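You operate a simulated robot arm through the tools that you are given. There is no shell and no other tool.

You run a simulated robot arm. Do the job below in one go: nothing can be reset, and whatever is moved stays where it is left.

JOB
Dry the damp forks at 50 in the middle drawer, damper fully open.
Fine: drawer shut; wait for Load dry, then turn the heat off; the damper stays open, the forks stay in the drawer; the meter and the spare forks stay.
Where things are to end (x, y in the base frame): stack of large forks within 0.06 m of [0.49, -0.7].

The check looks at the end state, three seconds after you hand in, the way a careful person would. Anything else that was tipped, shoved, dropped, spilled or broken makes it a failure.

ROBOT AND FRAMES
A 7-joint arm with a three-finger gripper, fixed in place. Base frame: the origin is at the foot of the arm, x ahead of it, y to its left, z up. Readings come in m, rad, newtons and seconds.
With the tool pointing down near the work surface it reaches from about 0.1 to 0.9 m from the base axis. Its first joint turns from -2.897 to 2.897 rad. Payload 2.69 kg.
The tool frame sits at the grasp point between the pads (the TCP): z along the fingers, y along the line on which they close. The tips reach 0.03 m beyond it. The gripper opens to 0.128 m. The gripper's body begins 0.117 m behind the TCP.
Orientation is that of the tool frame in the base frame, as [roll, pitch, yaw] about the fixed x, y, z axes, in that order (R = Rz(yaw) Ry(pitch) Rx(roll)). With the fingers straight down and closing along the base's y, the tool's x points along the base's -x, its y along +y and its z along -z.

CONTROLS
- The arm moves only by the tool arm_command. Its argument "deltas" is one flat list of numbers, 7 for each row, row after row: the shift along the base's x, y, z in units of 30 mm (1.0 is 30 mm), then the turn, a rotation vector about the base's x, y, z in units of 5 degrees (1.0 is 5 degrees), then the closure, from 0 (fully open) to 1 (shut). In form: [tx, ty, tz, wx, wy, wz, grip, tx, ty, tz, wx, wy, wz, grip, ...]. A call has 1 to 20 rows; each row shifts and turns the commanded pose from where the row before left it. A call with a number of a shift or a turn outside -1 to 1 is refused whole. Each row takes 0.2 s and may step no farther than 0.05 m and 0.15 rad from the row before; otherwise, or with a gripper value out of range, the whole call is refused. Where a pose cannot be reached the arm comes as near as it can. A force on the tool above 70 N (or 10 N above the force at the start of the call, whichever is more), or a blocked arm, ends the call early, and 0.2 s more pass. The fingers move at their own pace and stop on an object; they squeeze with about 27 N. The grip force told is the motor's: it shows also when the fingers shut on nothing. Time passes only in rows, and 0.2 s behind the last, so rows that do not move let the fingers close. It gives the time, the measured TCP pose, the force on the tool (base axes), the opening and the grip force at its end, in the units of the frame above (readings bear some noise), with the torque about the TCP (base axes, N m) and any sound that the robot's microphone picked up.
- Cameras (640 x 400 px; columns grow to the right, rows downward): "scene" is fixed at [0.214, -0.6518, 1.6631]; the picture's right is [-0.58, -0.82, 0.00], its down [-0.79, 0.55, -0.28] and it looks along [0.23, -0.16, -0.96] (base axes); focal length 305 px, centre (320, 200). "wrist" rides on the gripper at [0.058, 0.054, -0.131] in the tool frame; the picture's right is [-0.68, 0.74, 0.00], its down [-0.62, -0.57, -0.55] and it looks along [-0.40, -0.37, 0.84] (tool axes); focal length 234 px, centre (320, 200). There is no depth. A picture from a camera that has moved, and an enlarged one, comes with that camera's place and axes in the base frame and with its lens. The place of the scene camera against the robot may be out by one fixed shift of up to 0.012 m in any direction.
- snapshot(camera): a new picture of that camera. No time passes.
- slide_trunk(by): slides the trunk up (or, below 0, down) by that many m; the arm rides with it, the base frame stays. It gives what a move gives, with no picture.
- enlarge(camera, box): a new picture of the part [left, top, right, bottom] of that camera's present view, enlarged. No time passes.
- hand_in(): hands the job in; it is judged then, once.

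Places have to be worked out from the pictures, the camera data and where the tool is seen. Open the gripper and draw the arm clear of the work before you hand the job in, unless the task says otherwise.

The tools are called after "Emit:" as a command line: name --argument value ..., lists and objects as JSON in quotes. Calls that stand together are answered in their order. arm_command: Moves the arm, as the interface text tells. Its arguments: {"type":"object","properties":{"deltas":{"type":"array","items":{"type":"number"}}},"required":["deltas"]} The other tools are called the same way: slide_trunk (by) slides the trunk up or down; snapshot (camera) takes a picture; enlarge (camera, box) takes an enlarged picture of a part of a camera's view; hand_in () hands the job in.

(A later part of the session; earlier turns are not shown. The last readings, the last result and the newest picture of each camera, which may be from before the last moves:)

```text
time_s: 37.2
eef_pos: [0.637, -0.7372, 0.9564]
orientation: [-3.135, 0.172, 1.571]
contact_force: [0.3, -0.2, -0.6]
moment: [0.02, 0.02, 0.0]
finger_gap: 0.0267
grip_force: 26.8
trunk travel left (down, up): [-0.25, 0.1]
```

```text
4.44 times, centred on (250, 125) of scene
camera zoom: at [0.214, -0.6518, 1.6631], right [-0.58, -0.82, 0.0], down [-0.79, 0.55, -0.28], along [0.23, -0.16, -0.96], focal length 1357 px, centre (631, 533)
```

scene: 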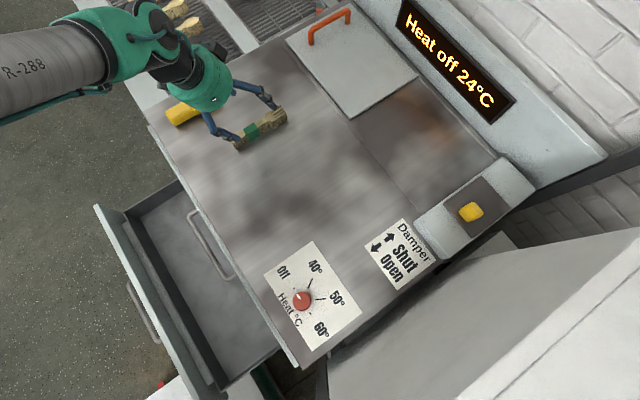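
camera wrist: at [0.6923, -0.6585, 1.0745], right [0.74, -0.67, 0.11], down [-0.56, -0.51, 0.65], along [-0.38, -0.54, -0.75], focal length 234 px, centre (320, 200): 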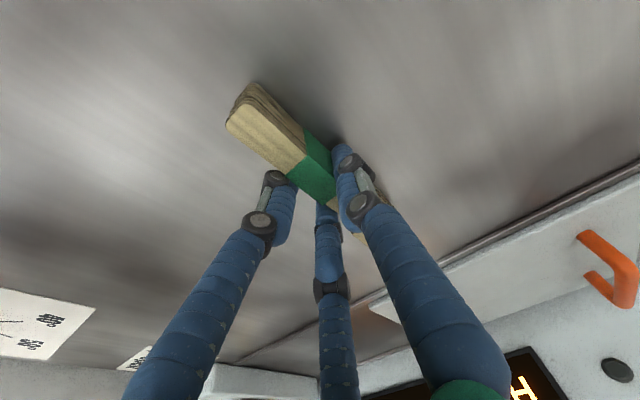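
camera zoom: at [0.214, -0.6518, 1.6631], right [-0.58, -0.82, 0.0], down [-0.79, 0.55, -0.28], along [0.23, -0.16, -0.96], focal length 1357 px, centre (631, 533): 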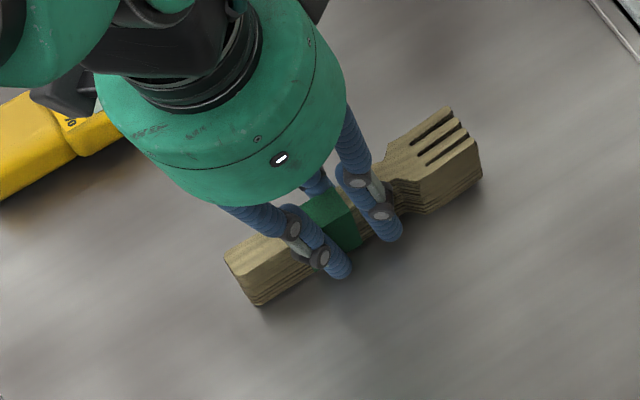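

Gripped at the green band (gap 0.027), with the stack bottom about 0.05 m under the TCP. I'll lift.

Emit:
arm_command --deltas '[0, 0, 0.4, 0, 0, 0, 1, 0, 0, 0.6, 0, 0, 0, 1, 0, 0, 1, 0, 0, 0, 1, 0, 0, 1, 0, 0, 0, 1, 0, 0.3, 1, 0, 0, 0, 1, 0, 0.5, 1, 0, 0, 0, 1]'

Emit:
snapshot --camera "scene"

Emit:
snapshot --camera "wrist"

```text
time_s: 38.6
eef_pos: [0.6373, -0.7149, 1.1091]
orientation: [-3.132, 0.17, 1.571]
contact_force: [0.1, 0.4, -1.3]
moment: [-0.02, 0.0, 0.0]
finger_gap: 0.0272
grip_force: 27.4
trunk travel left (down, up): [-0.25, 0.1]
```

```text
taken
```

scene: 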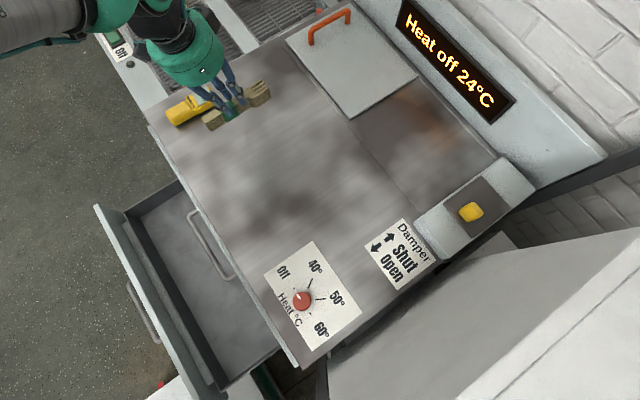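

```text
taken
camera wrist: at [0.6928, -0.6337, 1.2269], right [0.74, -0.67, 0.11], down [-0.56, -0.51, 0.65], along [-0.38, -0.54, -0.75], focal length 234 px, centre (320, 200)
```

wrist: 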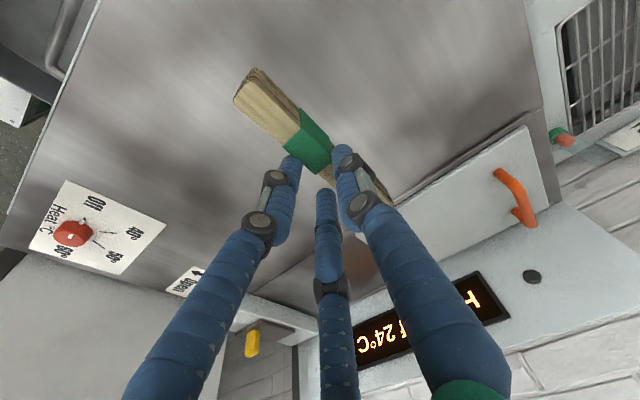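

The stack is held level. Now I'll carry it to above the open drawer, around (0.49,-0.29).

Emit:
arm_command --deltas '[-0.306, 0.885, 0, 0, 0, 0, 1, -0.306, 0.885, 0, 0, 0, 0, 1, -0.306, 0.885, 0, 0, 0, 0, 1, -0.306, 0.885, 0, 0, 0, 0, 1, -0.306, 0.885, 0, 0, 0, 0, 1, -0.306, 0.885, 0, 0, 0, 0, 1, -0.306, 0.885, 0, 0, 0, 0, 1, -0.306, 0.885, 0, 0, 0, 0, 1, -0.306, 0.885, 0, 0, 0, 0, 1, -0.306, 0.885, 0, 0, 0, 0, 1, -0.306, 0.885, 0, 0, 0, 0, 1, -0.306, 0.885, 0, 0, 0, 0, 1, -0.306, 0.885, 0, 0, 0, 0, 1, -0.306, 0.885, 0, 0, 0, 0, 1, -0.306, 0.885, 0, 0, 0, 0, 1, -0.306, 0.885, 0, 0, 0, 0, 1]'

Emit:
snapshot --camera "scene"

Emit:
snapshot --camera "wrist"

```text
time_s: 42.0
eef_pos: [0.4882, -0.2874, 1.1095]
orientation: [-3.134, 0.173, 1.57]
contact_force: [0.3, 0.6, -1.3]
moment: [0.03, 0.01, 0.0]
finger_gap: 0.0272
grip_force: 26.4
trunk travel left (down, up): [-0.25, 0.1]
```

```text
taken
```

scene: 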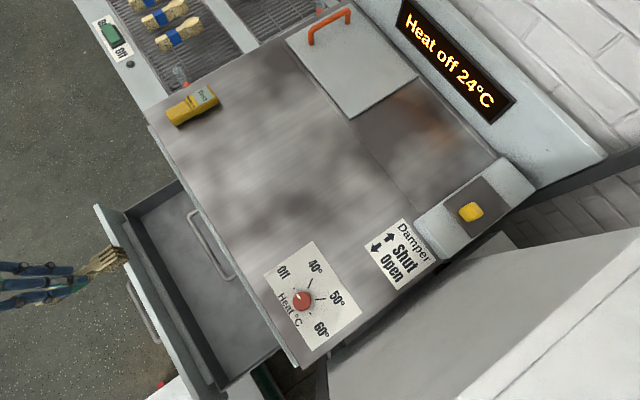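

```text
taken
camera wrist: at [0.5437, -0.2071, 1.2279], right [0.74, -0.67, 0.11], down [-0.56, -0.51, 0.65], along [-0.38, -0.54, -0.75], focal length 234 px, centre (320, 200)
```

wrist: 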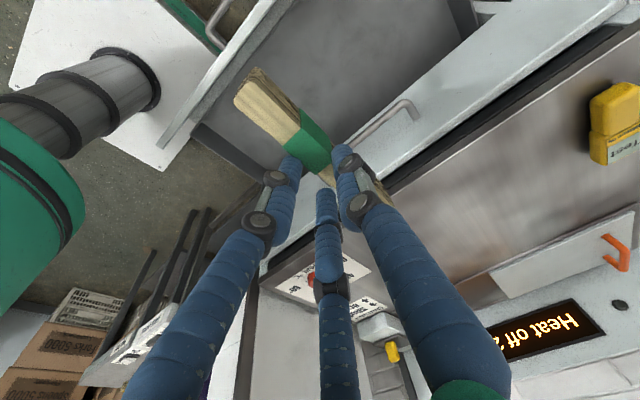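

The stack is above the drawer opening. I'll lower the trunk first, as the tines at y≈-0.40 clear the top handle at y≈-0.44.

Emit:
slide_trunk --by -0.25

Emit:
snapshot --camera "scene"

Emit:
snapshot --camera "wrist"

```text
time_s: 44.6
eef_pos: [0.4887, -0.2881, 0.8599]
orientation: [-3.134, 0.174, 1.57]
contact_force: [-0.7, 0.6, -1.0]
moment: [0.0, -0.02, -0.01]
finger_gap: 0.0274
grip_force: 27.2
trunk travel left (down, up): [0.0, 0.35]
```

```text
taken
```

scene: 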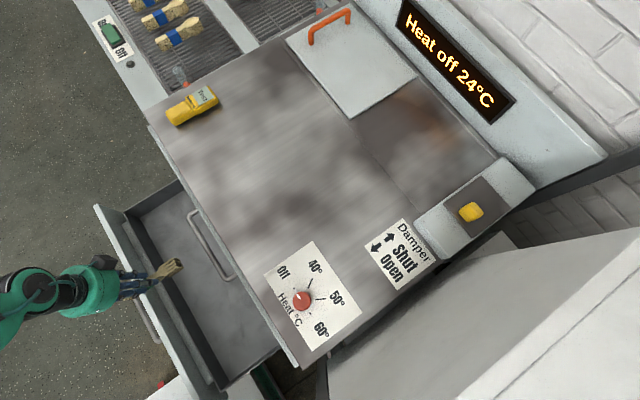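

```text
taken
camera wrist: at [0.544, -0.2074, 0.9778], right [0.74, -0.67, 0.11], down [-0.56, -0.51, 0.65], along [-0.38, -0.54, -0.75], focal length 234 px, centre (320, 200)
```

wrist: 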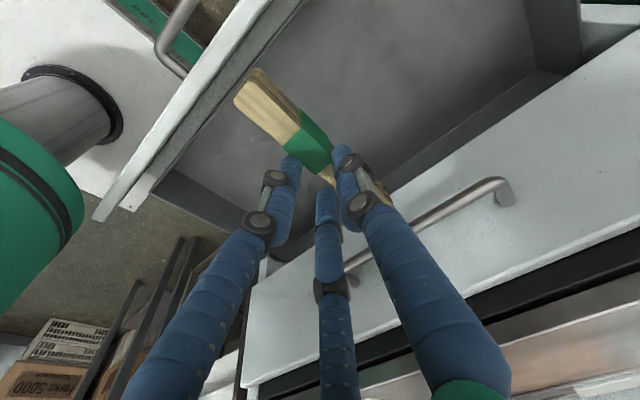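

The drawer interior is visible below with a back wall near y≈-0.6. I'll shift to y≈-0.305, lower past the top handle, then move inward and take a look.

Emit:
arm_command --deltas '[0.05, -0.57, 0, 0, 0, 0, 1, 0, 0, -0.8, 0, 0, 0, 1, 0, 0, -0.8, 0, 0, 0, 1, 0, 0, -0.8, 0, 0, 0, 1, 0, 0, -0.75, 0, 0, 0, 1]'

Emit:
snapshot --camera "wrist"

Emit:
enlarge --camera "scene" --box '[60, 180, 280, 330]'

```text
time_s: 45.8
eef_pos: [0.4898, -0.3063, 0.7657]
orientation: [-3.135, 0.173, 1.57]
contact_force: [-0.7, 0.4, -0.2]
moment: [-0.02, 0.02, -0.02]
finger_gap: 0.0271
grip_force: 26.7
trunk travel left (down, up): [0.0, 0.35]
```

```text
taken
camera wrist: at [0.5441, -0.2258, 0.8838], right [0.74, -0.67, 0.11], down [-0.56, -0.51, 0.65], along [-0.38, -0.54, -0.75], focal length 234 px, centre (320, 200)
```

wrist: 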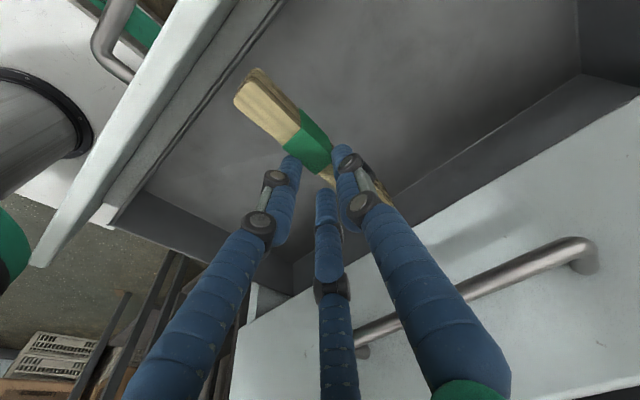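

```text
2.67 times, centred on (170, 255) of scene
camera zoom: at [0.214, -0.6518, 1.6631], right [-0.58, -0.82, 0.0], down [-0.79, 0.55, -0.28], along [0.23, -0.16, -0.96], focal length 814 px, centre (720, 53)
```

zoom: 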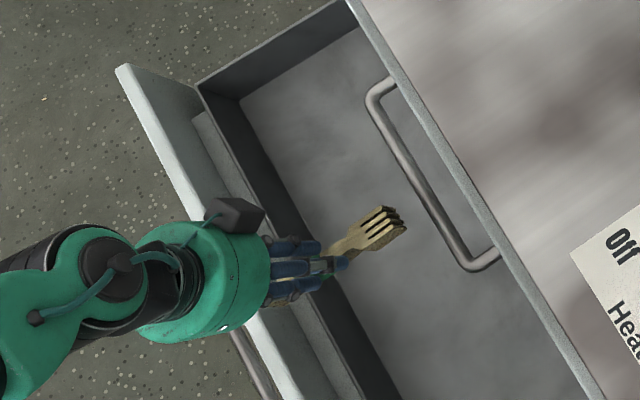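

The stack is now below the top handle. I'll move in to y≈-0.355 and lower to TCP z≈0.61; the floor is estimated at z≈0.50–0.53.

Emit:
arm_command --deltas '[0, -0.8, 0, 0, 0, 0, 1, 0, -0.8, 0, 0, 0, 0, 1, 0, 0, -0.8, 0, 0, 0, 1, 0, 0, -0.8, 0, 0, 0, 1, 0, 0, -0.8, 0, 0, 0, 1, 0, 0, -0.8, 0, 0, 0, 1, 0, 0, -0.8, 0, 0, 0, 1, 0, 0, -0.8, 0, 0, 0, 1]'

Emit:
snapshot --camera "wrist"

Emit:
enlarge --camera "scene" --box '[60, 180, 280, 330]'

```text
time_s: 47.6
eef_pos: [0.4934, -0.3529, 0.6232]
orientation: [-3.135, 0.173, 1.572]
contact_force: [0.1, -0.2, 0.0]
moment: [0.01, -0.03, 0.0]
finger_gap: 0.027
grip_force: 27.1
trunk travel left (down, up): [0.0, 0.35]
```

```text
taken
camera wrist: at [0.5479, -0.2721, 0.741], right [0.74, -0.67, 0.11], down [-0.56, -0.51, 0.65], along [-0.38, -0.54, -0.75], focal length 234 px, centre (320, 200)
```

wrist: 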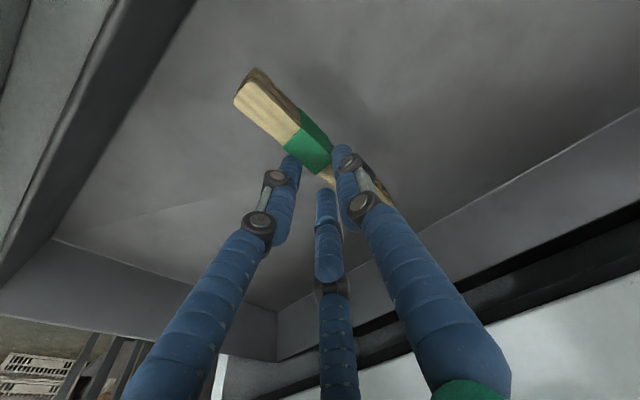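

```text
2.67 times, centred on (170, 255) of scene
camera zoom: at [0.214, -0.6518, 1.6631], right [-0.58, -0.82, 0.0], down [-0.79, 0.55, -0.28], along [0.23, -0.16, -0.96], focal length 814 px, centre (720, 53)
```

zoom: 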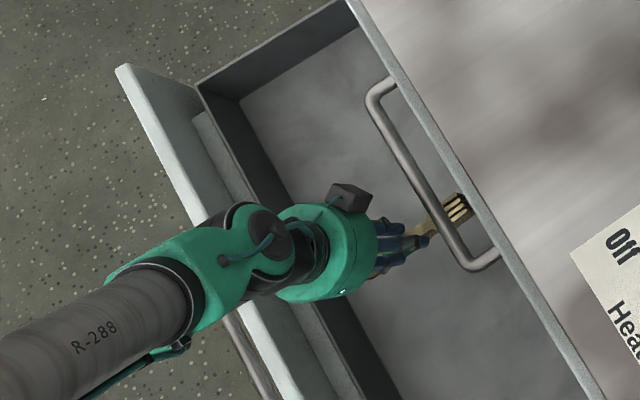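

Still above the floor, since the shadow is offset from the stack. I'll lower further in small steps watching the force.

Emit:
arm_command --deltas '[0, 0, -0.3, 0, 0, 0, 1, 0, 0, -0.3, 0, 0, 0, 1, 0, 0, -0.3, 0, 0, 0, 1, 0, 0, -0.3, 0, 0, 0, 1]'

Emit:
snapshot --camera "wrist"

```text
time_s: 48.6
eef_pos: [0.4915, -0.3523, 0.5843]
orientation: [-3.135, 0.175, 1.574]
contact_force: [-0.1, 1.2, -0.4]
moment: [0.01, -0.01, 0.0]
finger_gap: 0.0269
grip_force: 27.7
trunk travel left (down, up): [0.0, 0.35]
```

```text
taken
camera wrist: at [0.5464, -0.2724, 0.7032], right [0.74, -0.67, 0.11], down [-0.56, -0.51, 0.65], along [-0.38, -0.54, -0.75], focal length 234 px, centre (320, 200)
```

wrist: 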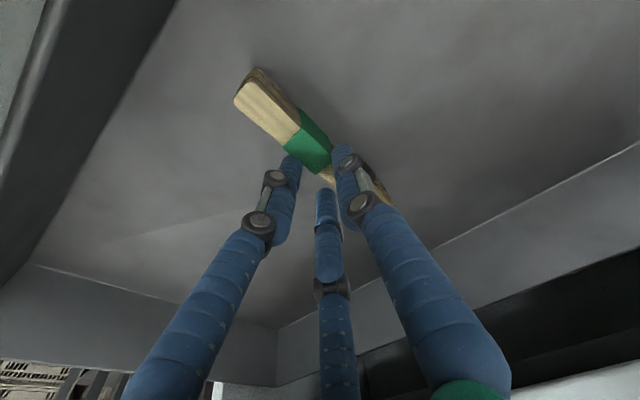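

Emit:
arm_command --deltas '[0, 0, -0.2, 0, 0, 0, 1, 0, 0, -0.2, 0, 0, 0, 1]'

Emit:
snapshot --camera "wrist"

```text
time_s: 49.2
eef_pos: [0.4905, -0.3517, 0.5748]
orientation: [-3.135, 0.173, 1.57]
contact_force: [-2.4, 0.2, 8.7]
moment: [0.74, 0.08, 0.14]
finger_gap: 0.0268
grip_force: 26.6
trunk travel left (down, up): [0.0, 0.35]
```

```text
taken
camera wrist: at [0.5457, -0.2721, 0.6924], right [0.74, -0.67, 0.11], down [-0.56, -0.51, 0.65], along [-0.38, -0.54, -0.75], focal length 234 px, centre (320, 200)
```

wrist: 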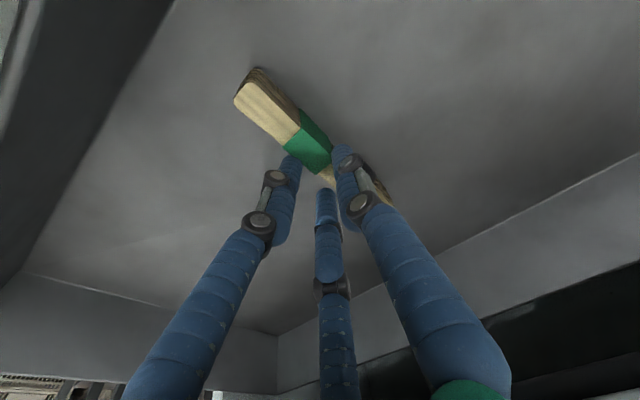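

Contact with the floor is felt at TCP z≈0.575. I'll release gently with a modest opening and then rise straight up.

Emit:
arm_command --deltas '[0, 0, 0, 0, 0, 0, 0.75, 0, 0, 0, 0, 0, 0, 0.7, 0, 0, 0, 0, 0, 0, 0.6, 0, 0, 0, 0, 0, 0, 0.5, 0, 0, 0, 0, 0, 0, 0.5, 0, 0, 0.3, 0, 0, 0, 0.5, 0, 0, 0.6, 0, 0, 0, 0.5, 0, 0, 0.8, 0, 0, 0, 0.5]'

Emit:
snapshot --camera "wrist"

Emit:
enlarge --camera "scene" --box '[60, 180, 280, 330]'

```text
time_s: 51.0
eef_pos: [0.4929, -0.353, 0.6253]
orientation: [-3.135, 0.171, 1.569]
contact_force: [0.2, 0.9, -0.2]
moment: [-0.02, -0.02, 0.02]
finger_gap: 0.0639
grip_force: 0.0
trunk travel left (down, up): [0.0, 0.35]
```

```text
taken
camera wrist: at [0.547, -0.2734, 0.7435], right [0.74, -0.67, 0.11], down [-0.56, -0.51, 0.65], along [-0.38, -0.54, -0.75], focal length 234 px, centre (320, 200)
```

wrist: 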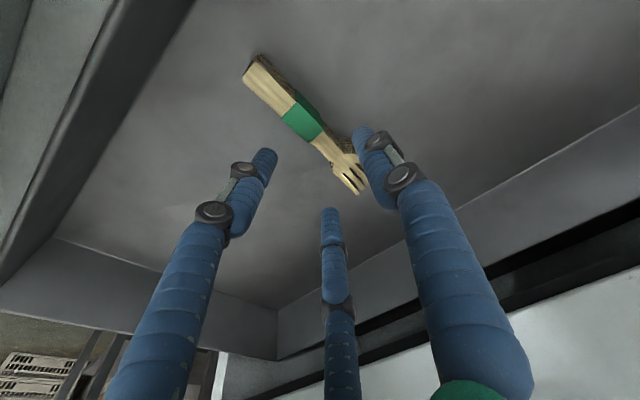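

```text
2.67 times, centred on (170, 255) of scene
camera zoom: at [0.214, -0.6518, 1.6631], right [-0.58, -0.82, 0.0], down [-0.79, 0.55, -0.28], along [0.23, -0.16, -0.96], focal length 814 px, centre (720, 53)
```

zoom: 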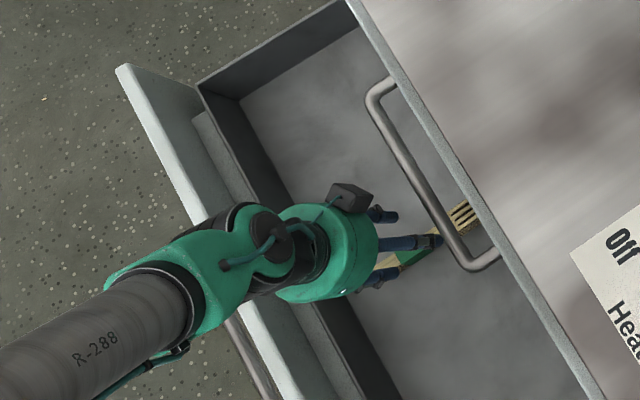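

The forks lie on the drawer floor near x≈0.49, bottom z≈0.524. I'll rise out of the drawer and move in front of it, tilting the hand to horizontal to push the drawer shut.

Emit:
arm_command --deltas '[0, 0, 0.9, 0, 0, 0, 0.5, 0, 0, 0.9, 0, 0, 0, 0.5, 0, 0, 0.9, 0, 0, 0, 0.5, 0, 0.3, 0.9, 0, 0, 0, 0.5, 0, 0.3, 0.9, 0, 0, 0, 0.5, 0, 0.3, 0.9, 0, 0, 0, 0.7, 0, 0.3, 0.9, 0, 0, 0, 0.9, 0, 0.3, 0.9, 0, 0, 0, 1, 0, 0.3, 0.9, 0, 0, 0, 1, 0, 0.3, 0.9, 0, 0, 0, 1, 0, 0.3, 0.9, 0, 0, 0, 1, 0, 0.3, 0.9, 0, 0, 0, 1]'

Emit:
enlarge --camera "scene" --box '[60, 180, 280, 330]'

Emit:
snapshot --camera "wrist"

```text
time_s: 53.6
eef_pos: [0.4895, -0.2723, 0.9482]
orientation: [-3.133, 0.172, 1.571]
contact_force: [0.3, -0.1, 0.1]
moment: [0.01, 0.05, -0.02]
finger_gap: 0.0023
grip_force: 27.0
trunk travel left (down, up): [0.0, 0.35]
```

```text
2.67 times, centred on (170, 255) of scene
camera zoom: at [0.214, -0.6518, 1.6631], right [-0.58, -0.82, 0.0], down [-0.79, 0.55, -0.28], along [0.23, -0.16, -0.96], focal length 814 px, centre (720, 53)
```

zoom: 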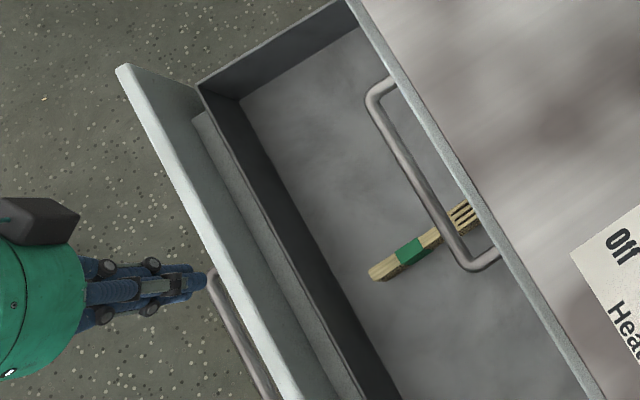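

```text
taken
camera wrist: at [0.5443, -0.1925, 1.0661], right [0.74, -0.67, 0.11], down [-0.56, -0.51, 0.65], along [-0.38, -0.54, -0.75], focal length 234 px, centre (320, 200)
```

wrist: 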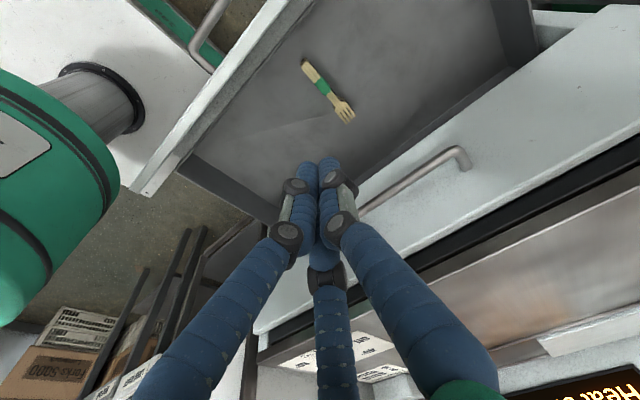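

The forks rest flat, centred near (0.495,-0.36) with the drawer open by 0.32, which means about y≈-0.68 when shut. Now I'll tilt the closed hand forward while moving out in front of the drawer.

Emit:
arm_command --deltas '[0, 0.7, 0, -1, 0, 0, 1, 0, 0.7, 0, -1, 0, 0, 1, 0, 0.7, 0, -1, 0, 0, 1, 0, 0.7, 0, -1, 0, 0, 1, 0, 0.7, 0, -1, 0, 0, 1, 0, 0.7, 0, -1, 0, 0, 1, 0, 0.7, 0, -1, 0, 0, 1, 0, 0.7, 0, -1, 0, 0, 1, 0, 0.7, 0, -1, 0, 0, 1, 0, 0.7, 0, -1, 0, 0, 1, 0, 0.7, 0, -1, 0, 0, 1, 0, 0.7, 0, -1, 0, 0, 1, 0, 0.7, 0, -1, 0, 0, 1]'

Emit:
snapshot --camera "wrist"

Emit:
snapshot --camera "scene"

```text
time_s: 56.4
eef_pos: [0.4918, 0.0014, 0.9471]
orientation: [-3.135, 1.308, 1.571]
contact_force: [-0.2, -0.6, 0.4]
moment: [0.05, 0.02, 0.04]
finger_gap: 0.0023
grip_force: 26.7
trunk travel left (down, up): [0.0, 0.35]
```

```text
taken
camera wrist: at [0.5455, 0.1427, 0.9246], right [0.74, -0.18, 0.65], down [-0.56, 0.37, 0.74], along [-0.38, -0.91, 0.17], focal length 234 px, centre (320, 200)
```

wrist: 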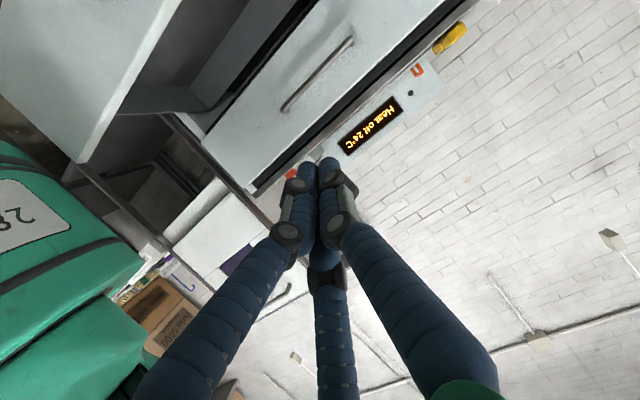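

```text
taken
```

scene: 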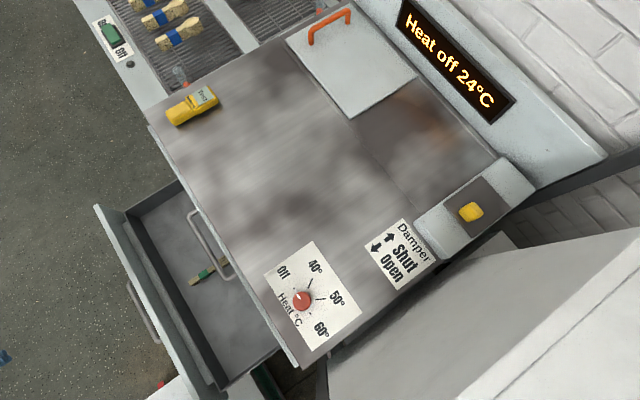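

Next I'll lower to about z≈0.66, in front of the drawer panel just above its handle.

Emit:
arm_command --deltas '[0, 0, -0.96, 0, 0, 0, 1, 0, 0, -0.96, 0, 0, 0, 1, 0, 0, -0.96, 0, 0, 0, 1, 0, 0, -0.96, 0, 0, 0, 1, 0, 0, -0.96, 0, 0, 0, 1, 0, 0, -0.96, 0, 0, 0, 1, 0, 0, -0.96, 0, 0, 0, 1, 0, 0, -0.96, 0, 0, 0, 1, 0, 0, -0.96, 0, 0, 0, 1, 0, 0, -0.96, 0, 0, 0, 1]'

Emit:
snapshot --camera "wrist"

Emit:
enlarge --camera "scene" --box '[0, 180, 280, 400]'

```text
time_s: 58.6
eef_pos: [0.4919, -0.0003, 0.6632]
orientation: [-3.136, 1.306, 1.568]
contact_force: [-0.3, -0.4, 0.0]
moment: [0.03, -0.01, 0.0]
finger_gap: 0.0023
grip_force: 27.4
trunk travel left (down, up): [0.0, 0.35]
```

```text
taken
camera wrist: at [0.5461, 0.14, 0.6399], right [0.74, -0.18, 0.65], down [-0.56, 0.37, 0.74], along [-0.38, -0.91, 0.17], focal length 234 px, centre (320, 200)
```

wrist: 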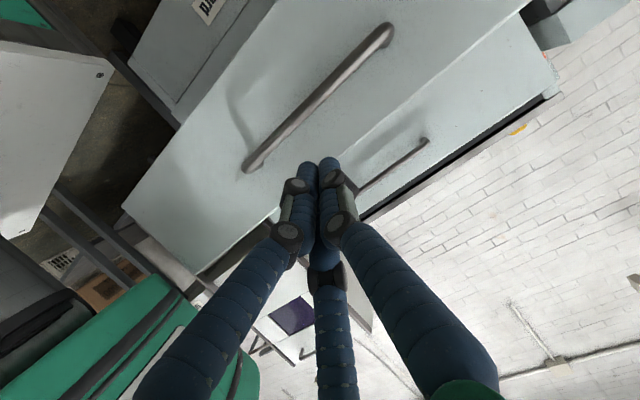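

```text
1.82 times, centred on (140, 290) of scene
camera zoom: at [0.214, -0.6518, 1.6631], right [-0.58, -0.82, 0.0], down [-0.79, 0.55, -0.28], along [0.23, -0.16, -0.96], focal length 555 px, centre (647, 36)
```

zoom: 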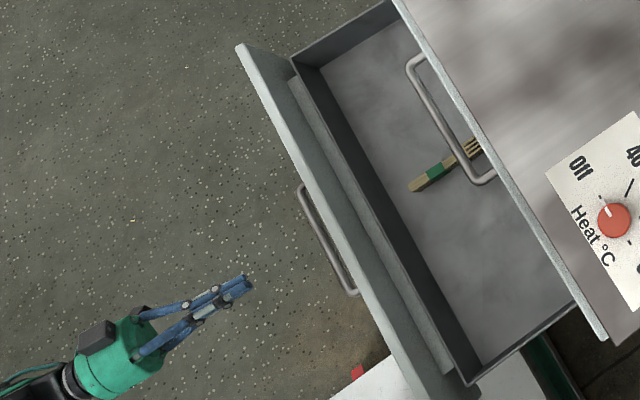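

The panel's top edge is at z≈0.67 and the handle at 0.605, so I'll press at z≈0.645. I'll lower a bit and approach the panel.

Emit:
arm_command --deltas '[0, -0.5, -0.2, 0, 0, 0, 1, 0, -0.9, -0.2, 0, 0, 0, 1, 0, -0.9, 0, 0, 0, 0, 1, 0, -0.9, 0, 0, 0, 0, 1, 0, -0.9, 0, 0, 0, 0, 1, 0, -0.6, 0, 0, 0, 0, 1]'

Emit:
snapshot --camera "wrist"

Emit:
enlarge --camera "scene" --box '[60, 180, 280, 330]'

```text
time_s: 60.0
eef_pos: [0.4895, -0.1419, 0.6483]
orientation: [-3.13, 1.308, 1.576]
contact_force: [0.0, 0.8, 0.3]
moment: [0.0, 0.0, 0.0]
finger_gap: 0.0022
grip_force: 27.1
trunk travel left (down, up): [0.0, 0.35]
```

```text
taken
camera wrist: at [0.544, 0.0, 0.6259], right [0.74, -0.18, 0.65], down [-0.56, 0.37, 0.74], along [-0.38, -0.91, 0.17], focal length 234 px, centre (320, 200)
```

wrist: 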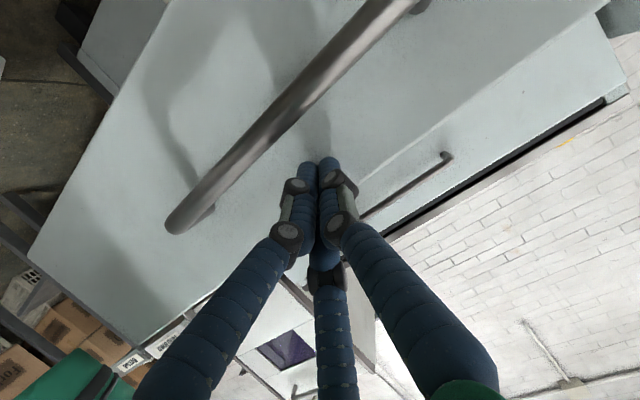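

```text
2.67 times, centred on (170, 255) of scene
camera zoom: at [0.214, -0.6518, 1.6631], right [-0.58, -0.82, 0.0], down [-0.79, 0.55, -0.28], along [0.23, -0.16, -0.96], focal length 814 px, centre (720, 53)
```

zoom: 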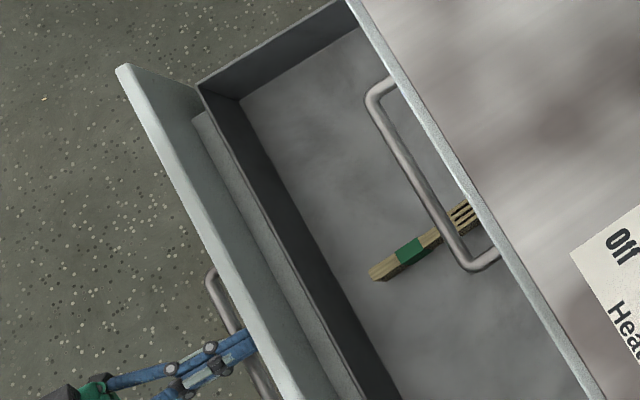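

The fingertips sit above the handle, just short of the panel. Now I'll push the drawer slowly in -y.

Emit:
arm_command --deltas '[0, -0.5, 0, 0, 0, 0, 1, 0, -0.5, 0, 0, 0, 0, 1, 0, -0.5, 0, 0, 0, 0, 1, 0, -0.5, 0, 0, 0, 0, 1, 0, -0.5, 0, 0, 0, 0, 1, 0, -0.5, 0, 0, 0, 0, 1, 0, -0.5, 0, 0, 0, 0, 1]'

Emit:
enlarge --camera "scene" --box '[60, 180, 280, 330]'

```text
time_s: 61.6
eef_pos: [0.4905, -0.2441, 0.6475]
orientation: [-3.134, 1.307, 1.57]
contact_force: [-0.4, 0.0, 0.0]
moment: [0.0, -0.03, -0.02]
finger_gap: 0.0023
grip_force: 27.2
trunk travel left (down, up): [0.0, 0.35]
```

```text
2.67 times, centred on (170, 255) of scene
camera zoom: at [0.214, -0.6518, 1.6631], right [-0.58, -0.82, 0.0], down [-0.79, 0.55, -0.28], along [0.23, -0.16, -0.96], focal length 814 px, centre (720, 53)
```

zoom: 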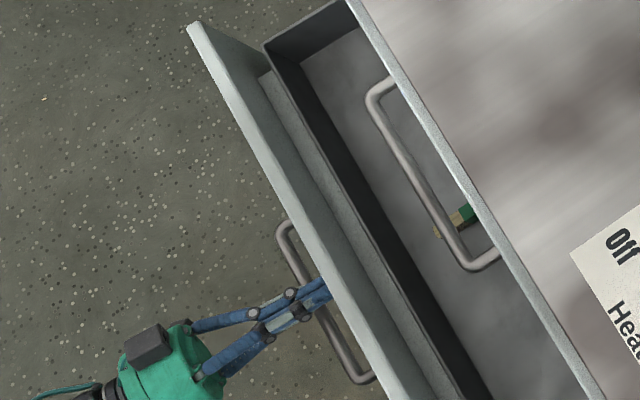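

The drawer moves in with the forks. I'll continue.

Emit:
arm_command --deltas '[0, -0.4, 0, 0, 0, 0, 1, 0, -0.4, 0, 0, 0, 0, 1, 0, -0.4, 0, 0, 0, 0, 1, 0, -0.4, 0, 0, 0, 0, 1, 0, -0.4, 0, 0, 0, 0, 1, 0, -0.4, 0, 0, 0, 0, 1, 0, -0.4, 0, 0, 0, 0, 1, 0, -0.4, 0, 0, 0, 0, 1, 0, -0.4, 0, 0, 0, 0, 1, 0, -0.4, 0, 0, 0, 0, 1, 0, -0.4, 0, 0, 0, 0, 1, 0, -0.4, 0, 0, 0, 0, 1, 0, -0.4, 0, 0, 0, 0, 1]'

Emit:
enlarge --camera "scene" --box '[60, 180, 280, 330]'

```text
time_s: 64.4
eef_pos: [0.4894, -0.3994, 0.6483]
orientation: [-3.131, 1.307, 1.572]
contact_force: [0.0, 0.5, -0.2]
moment: [-0.03, -0.02, 0.02]
finger_gap: 0.0021
grip_force: 26.9
trunk travel left (down, up): [0.0, 0.35]
```

```text
2.67 times, centred on (170, 255) of scene
camera zoom: at [0.214, -0.6518, 1.6631], right [-0.58, -0.82, 0.0], down [-0.79, 0.55, -0.28], along [0.23, -0.16, -0.96], focal length 814 px, centre (720, 53)
```

zoom: 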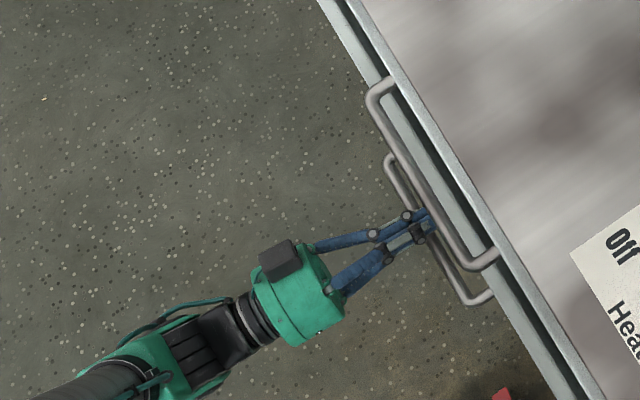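

Emit:
arm_command --deltas '[0, -0.25, 0, 0, 0, 0, 1, 0, -0.25, 0, 0, 0, 0, 1, 0, -0.25, 0, 0, 0, 0, 1, 0, -0.25, 0, 0, 0, 0, 1, 0, -0.25, 0, 0, 0, 0, 1, 0, -0.25, 0, 0, 0, 0, 1, 0, -0.25, 0, 0, 0, 0, 1, 0, -0.25, 0, 0, 0, 0, 1, 0, -0.25, 0, 0, 0, 0, 1, 0, -0.2, 0, 0, 0, 0, 1, 0, -0.2, 0, 0, 0, 0, 1]'

Emit:
enlarge --camera "scene" --box '[60, 180, 280, 330]'

Emit:
snapshot --camera "wrist"

```text
time_s: 66.6
eef_pos: [0.4892, -0.4682, 0.6458]
orientation: [-3.118, 1.307, 1.592]
contact_force: [-1.9, 37.8, 14.4]
moment: [-0.76, 0.12, -0.25]
finger_gap: 0.0022
grip_force: 27.1
trunk travel left (down, up): [0.0, 0.35]
stopped in row 11: the force on the tool passed its limit at 90 N (the readings are from after the stop); the commanded pose is now the measured one
```

```text
2.67 times, centred on (170, 255) of scene
camera zoom: at [0.214, -0.6518, 1.6631], right [-0.58, -0.82, 0.0], down [-0.79, 0.55, -0.28], along [0.23, -0.16, -0.96], focal length 814 px, centre (720, 53)
```

zoom: 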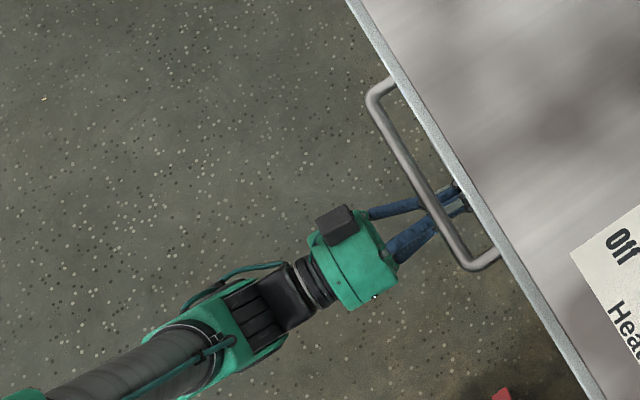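

```text
taken
camera wrist: at [0.5431, -0.3272, 0.6237], right [0.74, -0.18, 0.65], down [-0.56, 0.37, 0.74], along [-0.37, -0.91, 0.17], focal length 234 px, centre (320, 200)
```

wrist: 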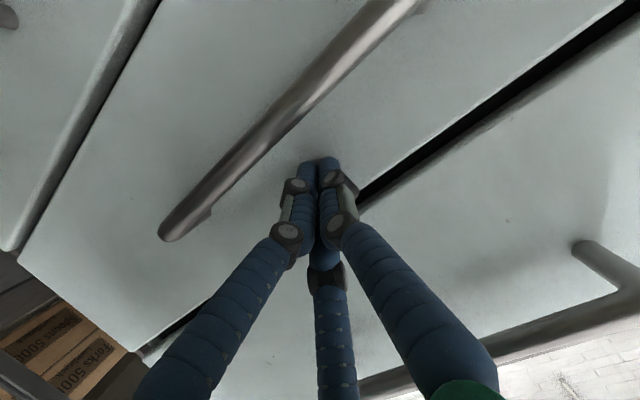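

The drawer met its stop (90 N) and its panel is flush with the others. I'll back off and check it.

Emit:
arm_command --deltas '[0, 0.5, 0, 0, 0, 0, 1, 0, 0.9, 0, 0, 0, 0, 1, 0, 0.9, 0, 0, 0, 0, 1, 0, 0.9, 0, 0, 0, 0, 1, 0, 0.9, 0, 0, 0, 0, 1, 0, 0.9, 0, 0, 0, 0, 1, 0, 0.9, 0, 0, 0, 0, 1, 0, 0.9, 0, 0, 0, 0, 1]'

Emit:
snapshot --camera "wrist"

Emit:
snapshot --camera "scene"

```text
time_s: 68.4
eef_pos: [0.4869, -0.2662, 0.6457]
orientation: [-3.119, 1.304, 1.59]
contact_force: [-0.6, 0.3, 0.0]
moment: [0.01, 0.01, 0.0]
finger_gap: 0.0021
grip_force: 27.3
trunk travel left (down, up): [0.0, 0.35]
```

```text
taken
camera wrist: at [0.5421, -0.1245, 0.6224], right [0.74, -0.18, 0.65], down [-0.56, 0.37, 0.74], along [-0.37, -0.91, 0.17], focal length 234 px, centre (320, 200)
```

wrist: 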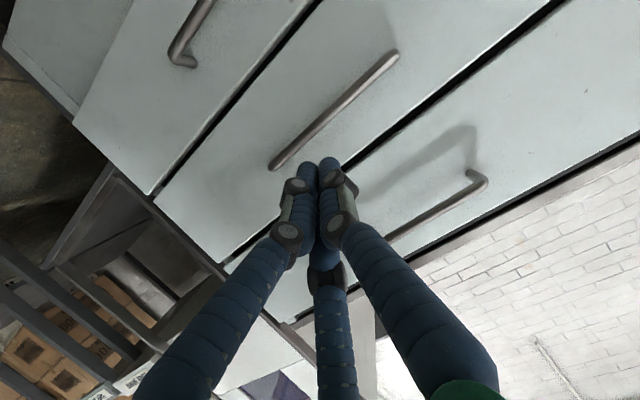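

```text
taken
```

scene: 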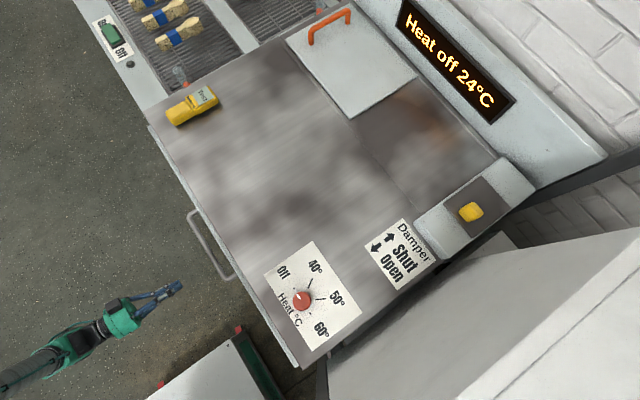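

The middle drawer is flush with the others. I'll raise the trunk and go to inspect the damper lever.

Emit:
slide_trunk --by 0.35

Emit:
arm_command --deltas '[-0.6, 0, 0.8, 0.7, 0, 0, 1, -0.6, 0, 0.8, 0.7, 0, 0, 1, -0.6, 0, 0.8, 0.7, 0, 0, 1, -0.6, 0, 0.8, 0.7, 0, 0, 1, -0.6, 0, 0.8, 0.7, 0, 0, 1, -0.6, -0.3, 0.8, 0.7, 0, 0, 1, -0.6, -0.5, 0.8, 0.7, 0, 0, 1, -0.6, -0.9, 0.8, 0.7, 0, 0, 1, -0.6, -0.9, 0.8, 0.7, 0, 0, 1, -0.6, -0.9, 0.8, 0.7, 0, 0, 1, -0.6, -0.9, 0, 0, 0, 0, 1, -0.6, -0.9, 0, 0, 0, 0, 1, -0.6, -0.9, 0, 0, 0, 0, 1, -0.6, -0.9, 0, 0, 0, 0, 1, 0, -0.9, 0, 0, 0, 0, 1]'

Emit:
snapshot --camera "wrist"

Emit:
snapshot --camera "scene"

```text
time_s: 71.8
eef_pos: [0.487, -0.2656, 0.9959]
orientation: [-3.119, 1.307, 1.591]
contact_force: [-0.5, -0.2, 0.1]
moment: [0.0, -0.03, 0.03]
finger_gap: 0.0021
grip_force: 26.8
trunk travel left (down, up): [-0.35, 0.0]
```

```text
time_s: 75.2
eef_pos: [0.3018, -0.4759, 1.2441]
orientation: [3.14, 0.707, 1.709]
contact_force: [-0.1, 0.6, -0.4]
moment: [-0.02, 0.02, 0.02]
finger_gap: 0.0022
grip_force: 27.2
trunk travel left (down, up): [-0.35, 0.0]
stopped in row 15: the arm was blocked; the commanded pose is now the measured one
```

```text
taken
camera wrist: at [0.3375, -0.3405, 1.3054], right [0.8, -0.41, 0.44], down [-0.55, -0.19, 0.82], along [-0.25, -0.89, -0.37], focal length 234 px, centre (320, 200)
```

wrist: 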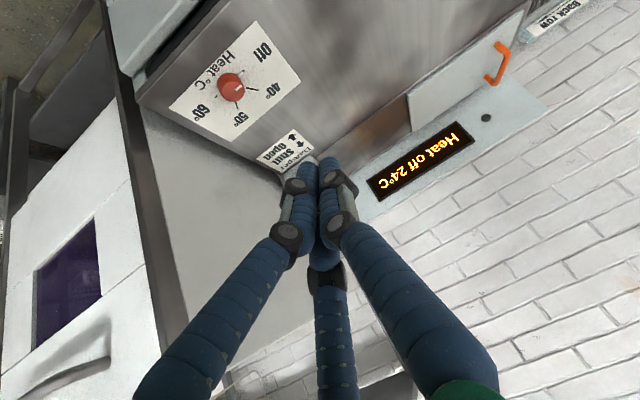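

```text
taken
```

scene: 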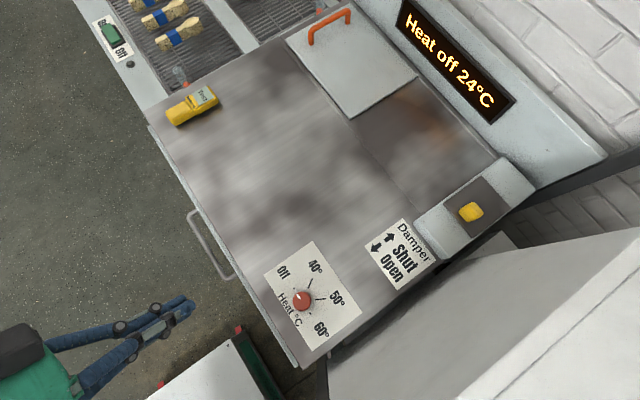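

The arm hit a joint limit with this wrist roll. I'll un-tilt and turn the wrist back by about +82° to the original roll, which has more room on this side.

Emit:
arm_command --deltas '[0, 0.2, 0, 0.99, 0.138, 0, 1, 0, 0.2, 0, 0.99, 0.138, 0, 1, 0, 0, 0, 0.99, 0.138, 0, 1, 0, 0, 0, 0.99, 0.138, 0, 1, 0, 0, 0, 0.99, 0.138, 0, 1, 0, 0, 0, 0.99, 0.138, 0, 1, 0, 0, 0, 0.99, 0.138, 0, 1, 0, 0, 0, 0.99, 0.138, 0, 1]'

Emit:
arm_command --deltas '[0, 0, 0, 0, 0, 1, 1, 0, 0, 0, 0, 0, 1, 1, 0, 0, 0, 0, 0, 1, 1, 0, 0, 0, 0, 0, 1, 1, 0, 0, 0, 0, 0, 1, 1, 0, 0, 0, 0, 0, 1, 1, 0, 0, 0, 0, 0, 1, 1, 0, 0, 0, 0, 0, 1, 1, -0.3, -0.3, 0, 0, 0, 1, 1, -0.3, -0.3, 0, 0, 0, 1, 1, -0.3, -0.3, 0, 0, 0, 1, 1, -0.3, -0.3, 0, 0, 0, 1, 1, -0.3, -0.3, 0, 0, 0, 1, 1, -0.3, -0.3, 0, 0, 0, 1, 1, -0.3, -0.3, 0, 0, 0, 1, 1, -0.3, -0.3, 0, 0, 0, 1, 1, 0, 0, 0, 0, 0, 0.4, 1]'

Emit:
snapshot --camera "wrist"

```text
time_s: 77.0
eef_pos: [0.3007, -0.4659, 1.2443]
orientation: [3.14, 0.008, 1.707]
contact_force: [0.0, -0.3, -0.5]
moment: [0.07, -0.02, 0.0]
finger_gap: 0.0024
grip_force: 27.3
trunk travel left (down, up): [-0.35, 0.0]
```

```text
time_s: 80.6
eef_pos: [0.2285, -0.537, 1.2444]
orientation: [3.141, 0.009, 3.136]
contact_force: [-0.6, 0.4, 0.3]
moment: [0.02, 0.05, 0.01]
finger_gap: 0.0024
grip_force: 26.9
trunk travel left (down, up): [-0.35, 0.0]
```

```text
taken
camera wrist: at [0.1691, -0.4833, 1.3744], right [0.68, 0.73, 0.01], down [0.61, -0.57, 0.55], along [0.41, -0.37, -0.83], focal length 234 px, centre (320, 200)
```

wrist: 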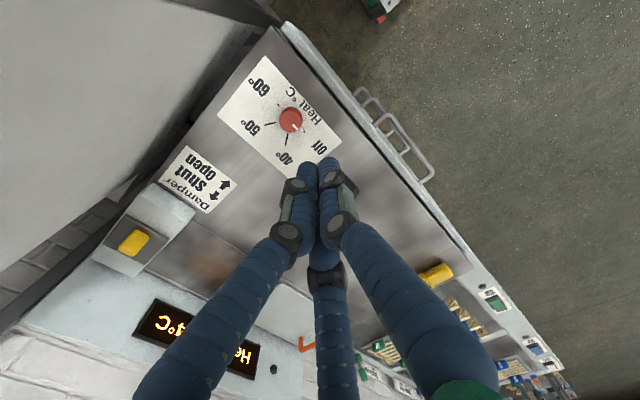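

Both controls are visible now. I'll zoom in on each.

Emit:
enlarge --camera "wrist" --box '[60, 130, 260, 300]'

Emit:
enlarge --camera "wrist" --box '[210, 40, 370, 190]'

```text
2.35 times, centred on (160, 215) of wrist
camera zoom: at [0.1691, -0.4833, 1.3744], right [0.68, 0.73, 0.01], down [0.61, -0.57, 0.55], along [0.41, -0.37, -0.83], focal length 551 px, centre (696, 165)
```

zoom: 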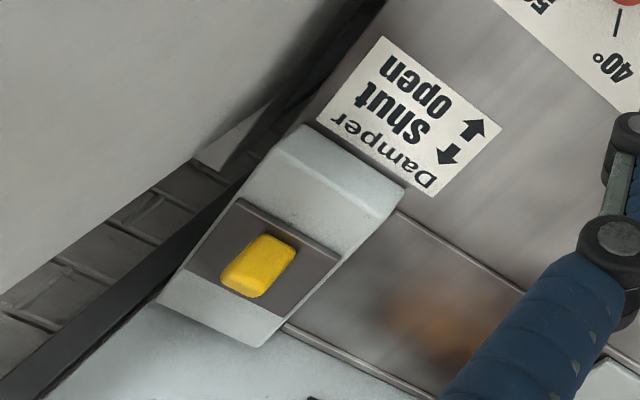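

```text
2.67 times, centred on (290, 115) of wrist
camera zoom: at [0.1691, -0.4833, 1.3744], right [0.68, 0.73, 0.01], down [0.61, -0.57, 0.55], along [0.41, -0.37, -0.83], focal length 624 px, centre (400, 427)
```

zoom: 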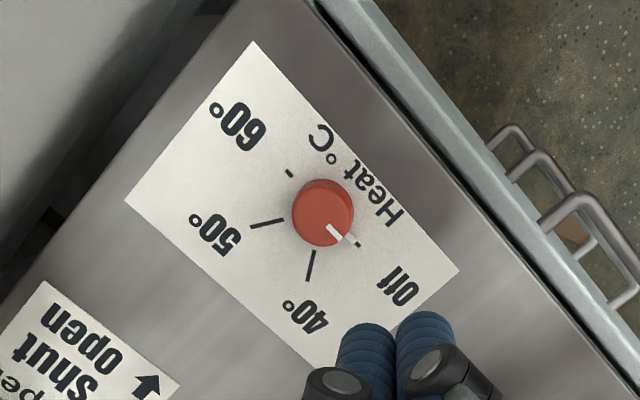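

The damper is a yellow peg standing up from a dark plate at about (0.157,-1.03), its top at z≈1.01. The label says Open is toward the front (+y). I'll turn the wrist +90° so the fingers close along x, which lets me grip the peg's sides and draw it in y.

Emit:
arm_command --deltas '[0, 0, 0, 0, 0, 1, 1, 0, 0, 0, 0, 0, 1, 1, 0, 0, 0, 0, 0, 1, 1, 0, 0, 0, 0, 0, 1, 1, 0, 0, 0, 0, 0, 1, 1, 0, 0, 0, 0, 0, 1, 1, 0, 0, 0, 0, 0, 1, 1, 0, 0, 0, 0, 0, 1, 1, 0, 0, 0, 0, 0, 1, 1, 0, 0, 0, 0, 0, 1, 1, 0, 0, 0, 0, 0, 1, 1, 0, 0, 0, 0, 0, 1, 1, 0, 0, 0, 0, 0, 1, 1, 0, 0, 0, 0, 0, 1, 1, 0, 0, 0, 0, 0, 1, 1, 0, 0, 0, 0, 0, 1, 1, 0, 0, 0, 0, 0, 1, 1, 0, 0, 0, 0, 0, 1, 1]'

Emit:
arm_command --deltas '[-0.2, -0.6, 0, -1, 0, 0, 1, -0.2, -0.6, 0, -1, 0, 0, 1, -0.2, -0.6, 0, -1, 0, 0, 1, -0.2, -0.6, 0, -1, 0, 0, 1, -0.2, -0.6, 0, -1, 0, 0, 1, -0.2, -0.6, 0, -1, 0, 0, 1, -0.2, -0.6, 0, -1, 0, 0, 1, -0.2, -0.6, 0, -1, 0, 0, 1, -0.2, -0.6, 0, -1, 0, 0, 1]'

Emit:
snapshot --camera "wrist"

Emit:
snapshot --camera "scene"

```text
time_s: 84.4
eef_pos: [0.2282, -0.5364, 1.2446]
orientation: [-3.141, 0.009, -1.573]
contact_force: [-0.4, 0.7, -0.1]
moment: [0.0, 0.0, 0.02]
finger_gap: 0.0025
grip_force: 27.3
trunk travel left (down, up): [-0.35, 0.0]
```

```text
time_s: 86.4
eef_pos: [0.1726, -0.6993, 1.2438]
orientation: [-3.137, -0.777, -1.578]
contact_force: [0.5, -0.4, -0.1]
moment: [0.03, -0.01, 0.01]
finger_gap: 0.0022
grip_force: 27.3
trunk travel left (down, up): [-0.35, 0.0]
```

```text
taken
camera wrist: at [0.1193, -0.6489, 1.378], right [-0.73, 0.48, -0.48], down [0.57, 0.82, -0.04], along [0.37, -0.3, -0.88], focal length 234 px, centre (320, 200)
```

wrist: 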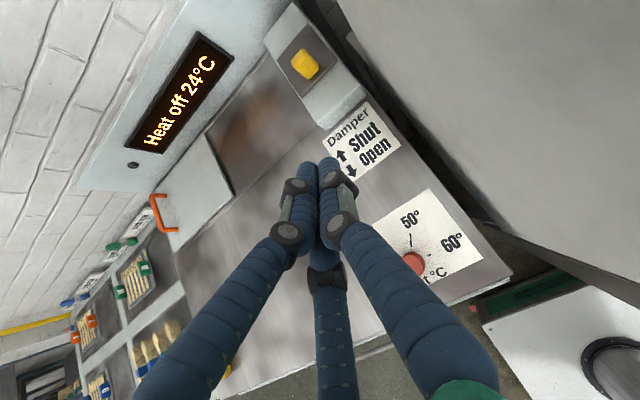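

```text
taken
```

scene: 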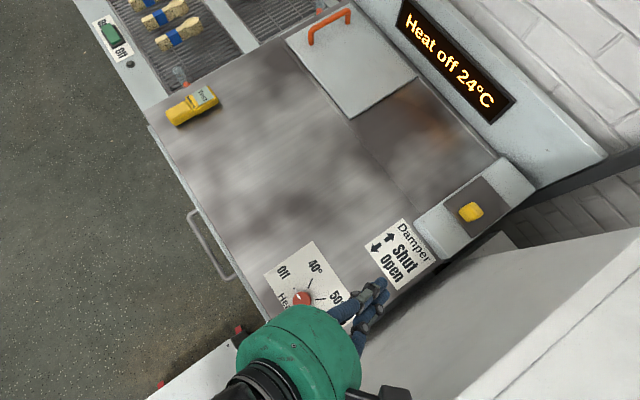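

This roll works. I'll zoom on the damper from this new angle.

Emit:
enlarge --camera "wrist" --box '[230, 0, 410, 130]'

```text
3.08 times, centred on (320, 65) of wrist
camera zoom: at [0.1193, -0.6489, 1.378], right [-0.73, 0.48, -0.48], down [0.57, 0.82, -0.04], along [0.37, -0.3, -0.88], focal length 720 px, centre (320, 615)
```

zoom: 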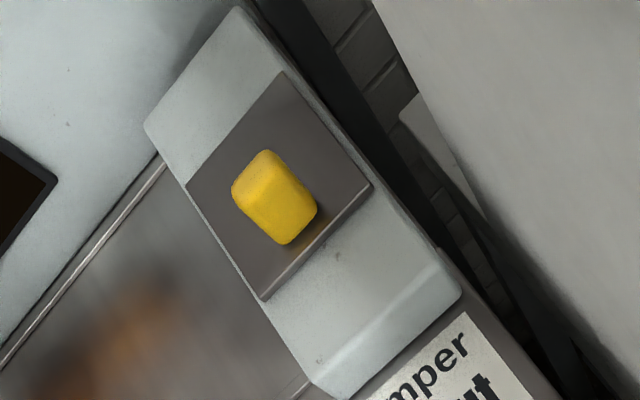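

The peg is at (0.158,-1.03), about 3 cm wide, with its top near z≈1.01. I'll approach along the tool axis with the fingers half open.

Emit:
arm_command --deltas '[-0.06, -0.96, -0.5, 0, 0, 0, 0.5, -0.06, -0.96, -0.5, 0, 0, 0, 0.5, -0.06, -0.96, -0.5, 0, 0, 0, 0.5, -0.06, -0.96, -0.5, 0, 0, 0, 0.5, -0.06, -0.96, -0.5, 0, 0, 0, 0.5, -0.06, -0.96, -0.5, 0, 0, 0, 0.5, -0.06, -0.96, -0.5, 0, 0, 0, 0.5, -0.06, -0.96, -0.5, 0, 0, 0, 0.5]'

Emit:
snapshot --camera "wrist"

Emit:
enlarge --camera "scene" --box '[380, 140, 560, 290]'

```text
time_s: 88.2
eef_pos: [0.1588, -0.928, 1.1251]
orientation: [-3.138, -0.775, -1.577]
contact_force: [0.1, -0.9, 0.1]
moment: [0.0, -0.01, 0.01]
finger_gap: 0.0639
grip_force: 0.1
trunk travel left (down, up): [-0.35, 0.0]
```

```text
taken
camera wrist: at [0.1053, -0.8781, 1.2577], right [-0.73, 0.49, -0.48], down [0.57, 0.82, -0.04], along [0.37, -0.3, -0.88], focal length 234 px, centre (320, 200)
```

wrist: 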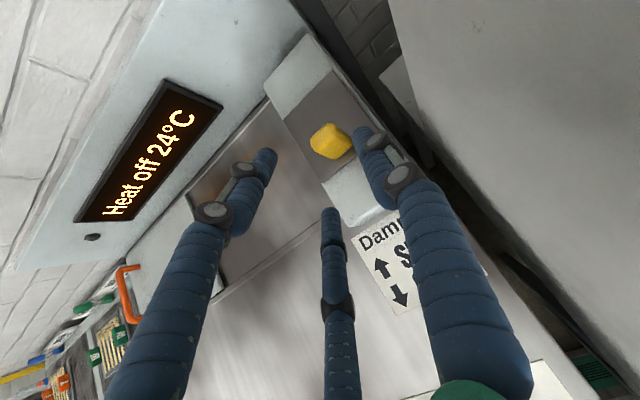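

```text
2.67 times, centred on (470, 215) of scene
camera zoom: at [0.214, -0.6518, 1.6631], right [-0.58, -0.82, 0.0], down [-0.79, 0.55, -0.28], along [0.23, -0.16, -0.96], focal length 814 px, centre (-80, 160)
```

zoom: 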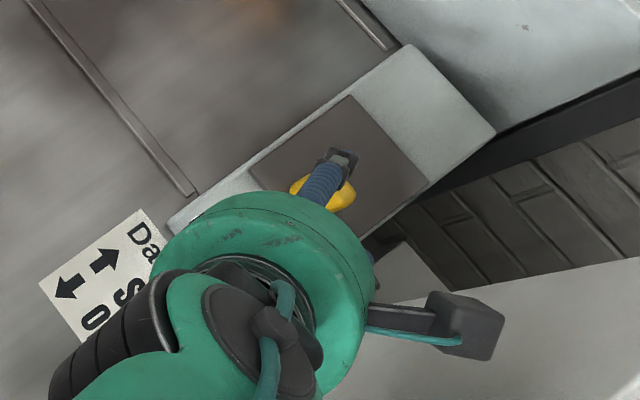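

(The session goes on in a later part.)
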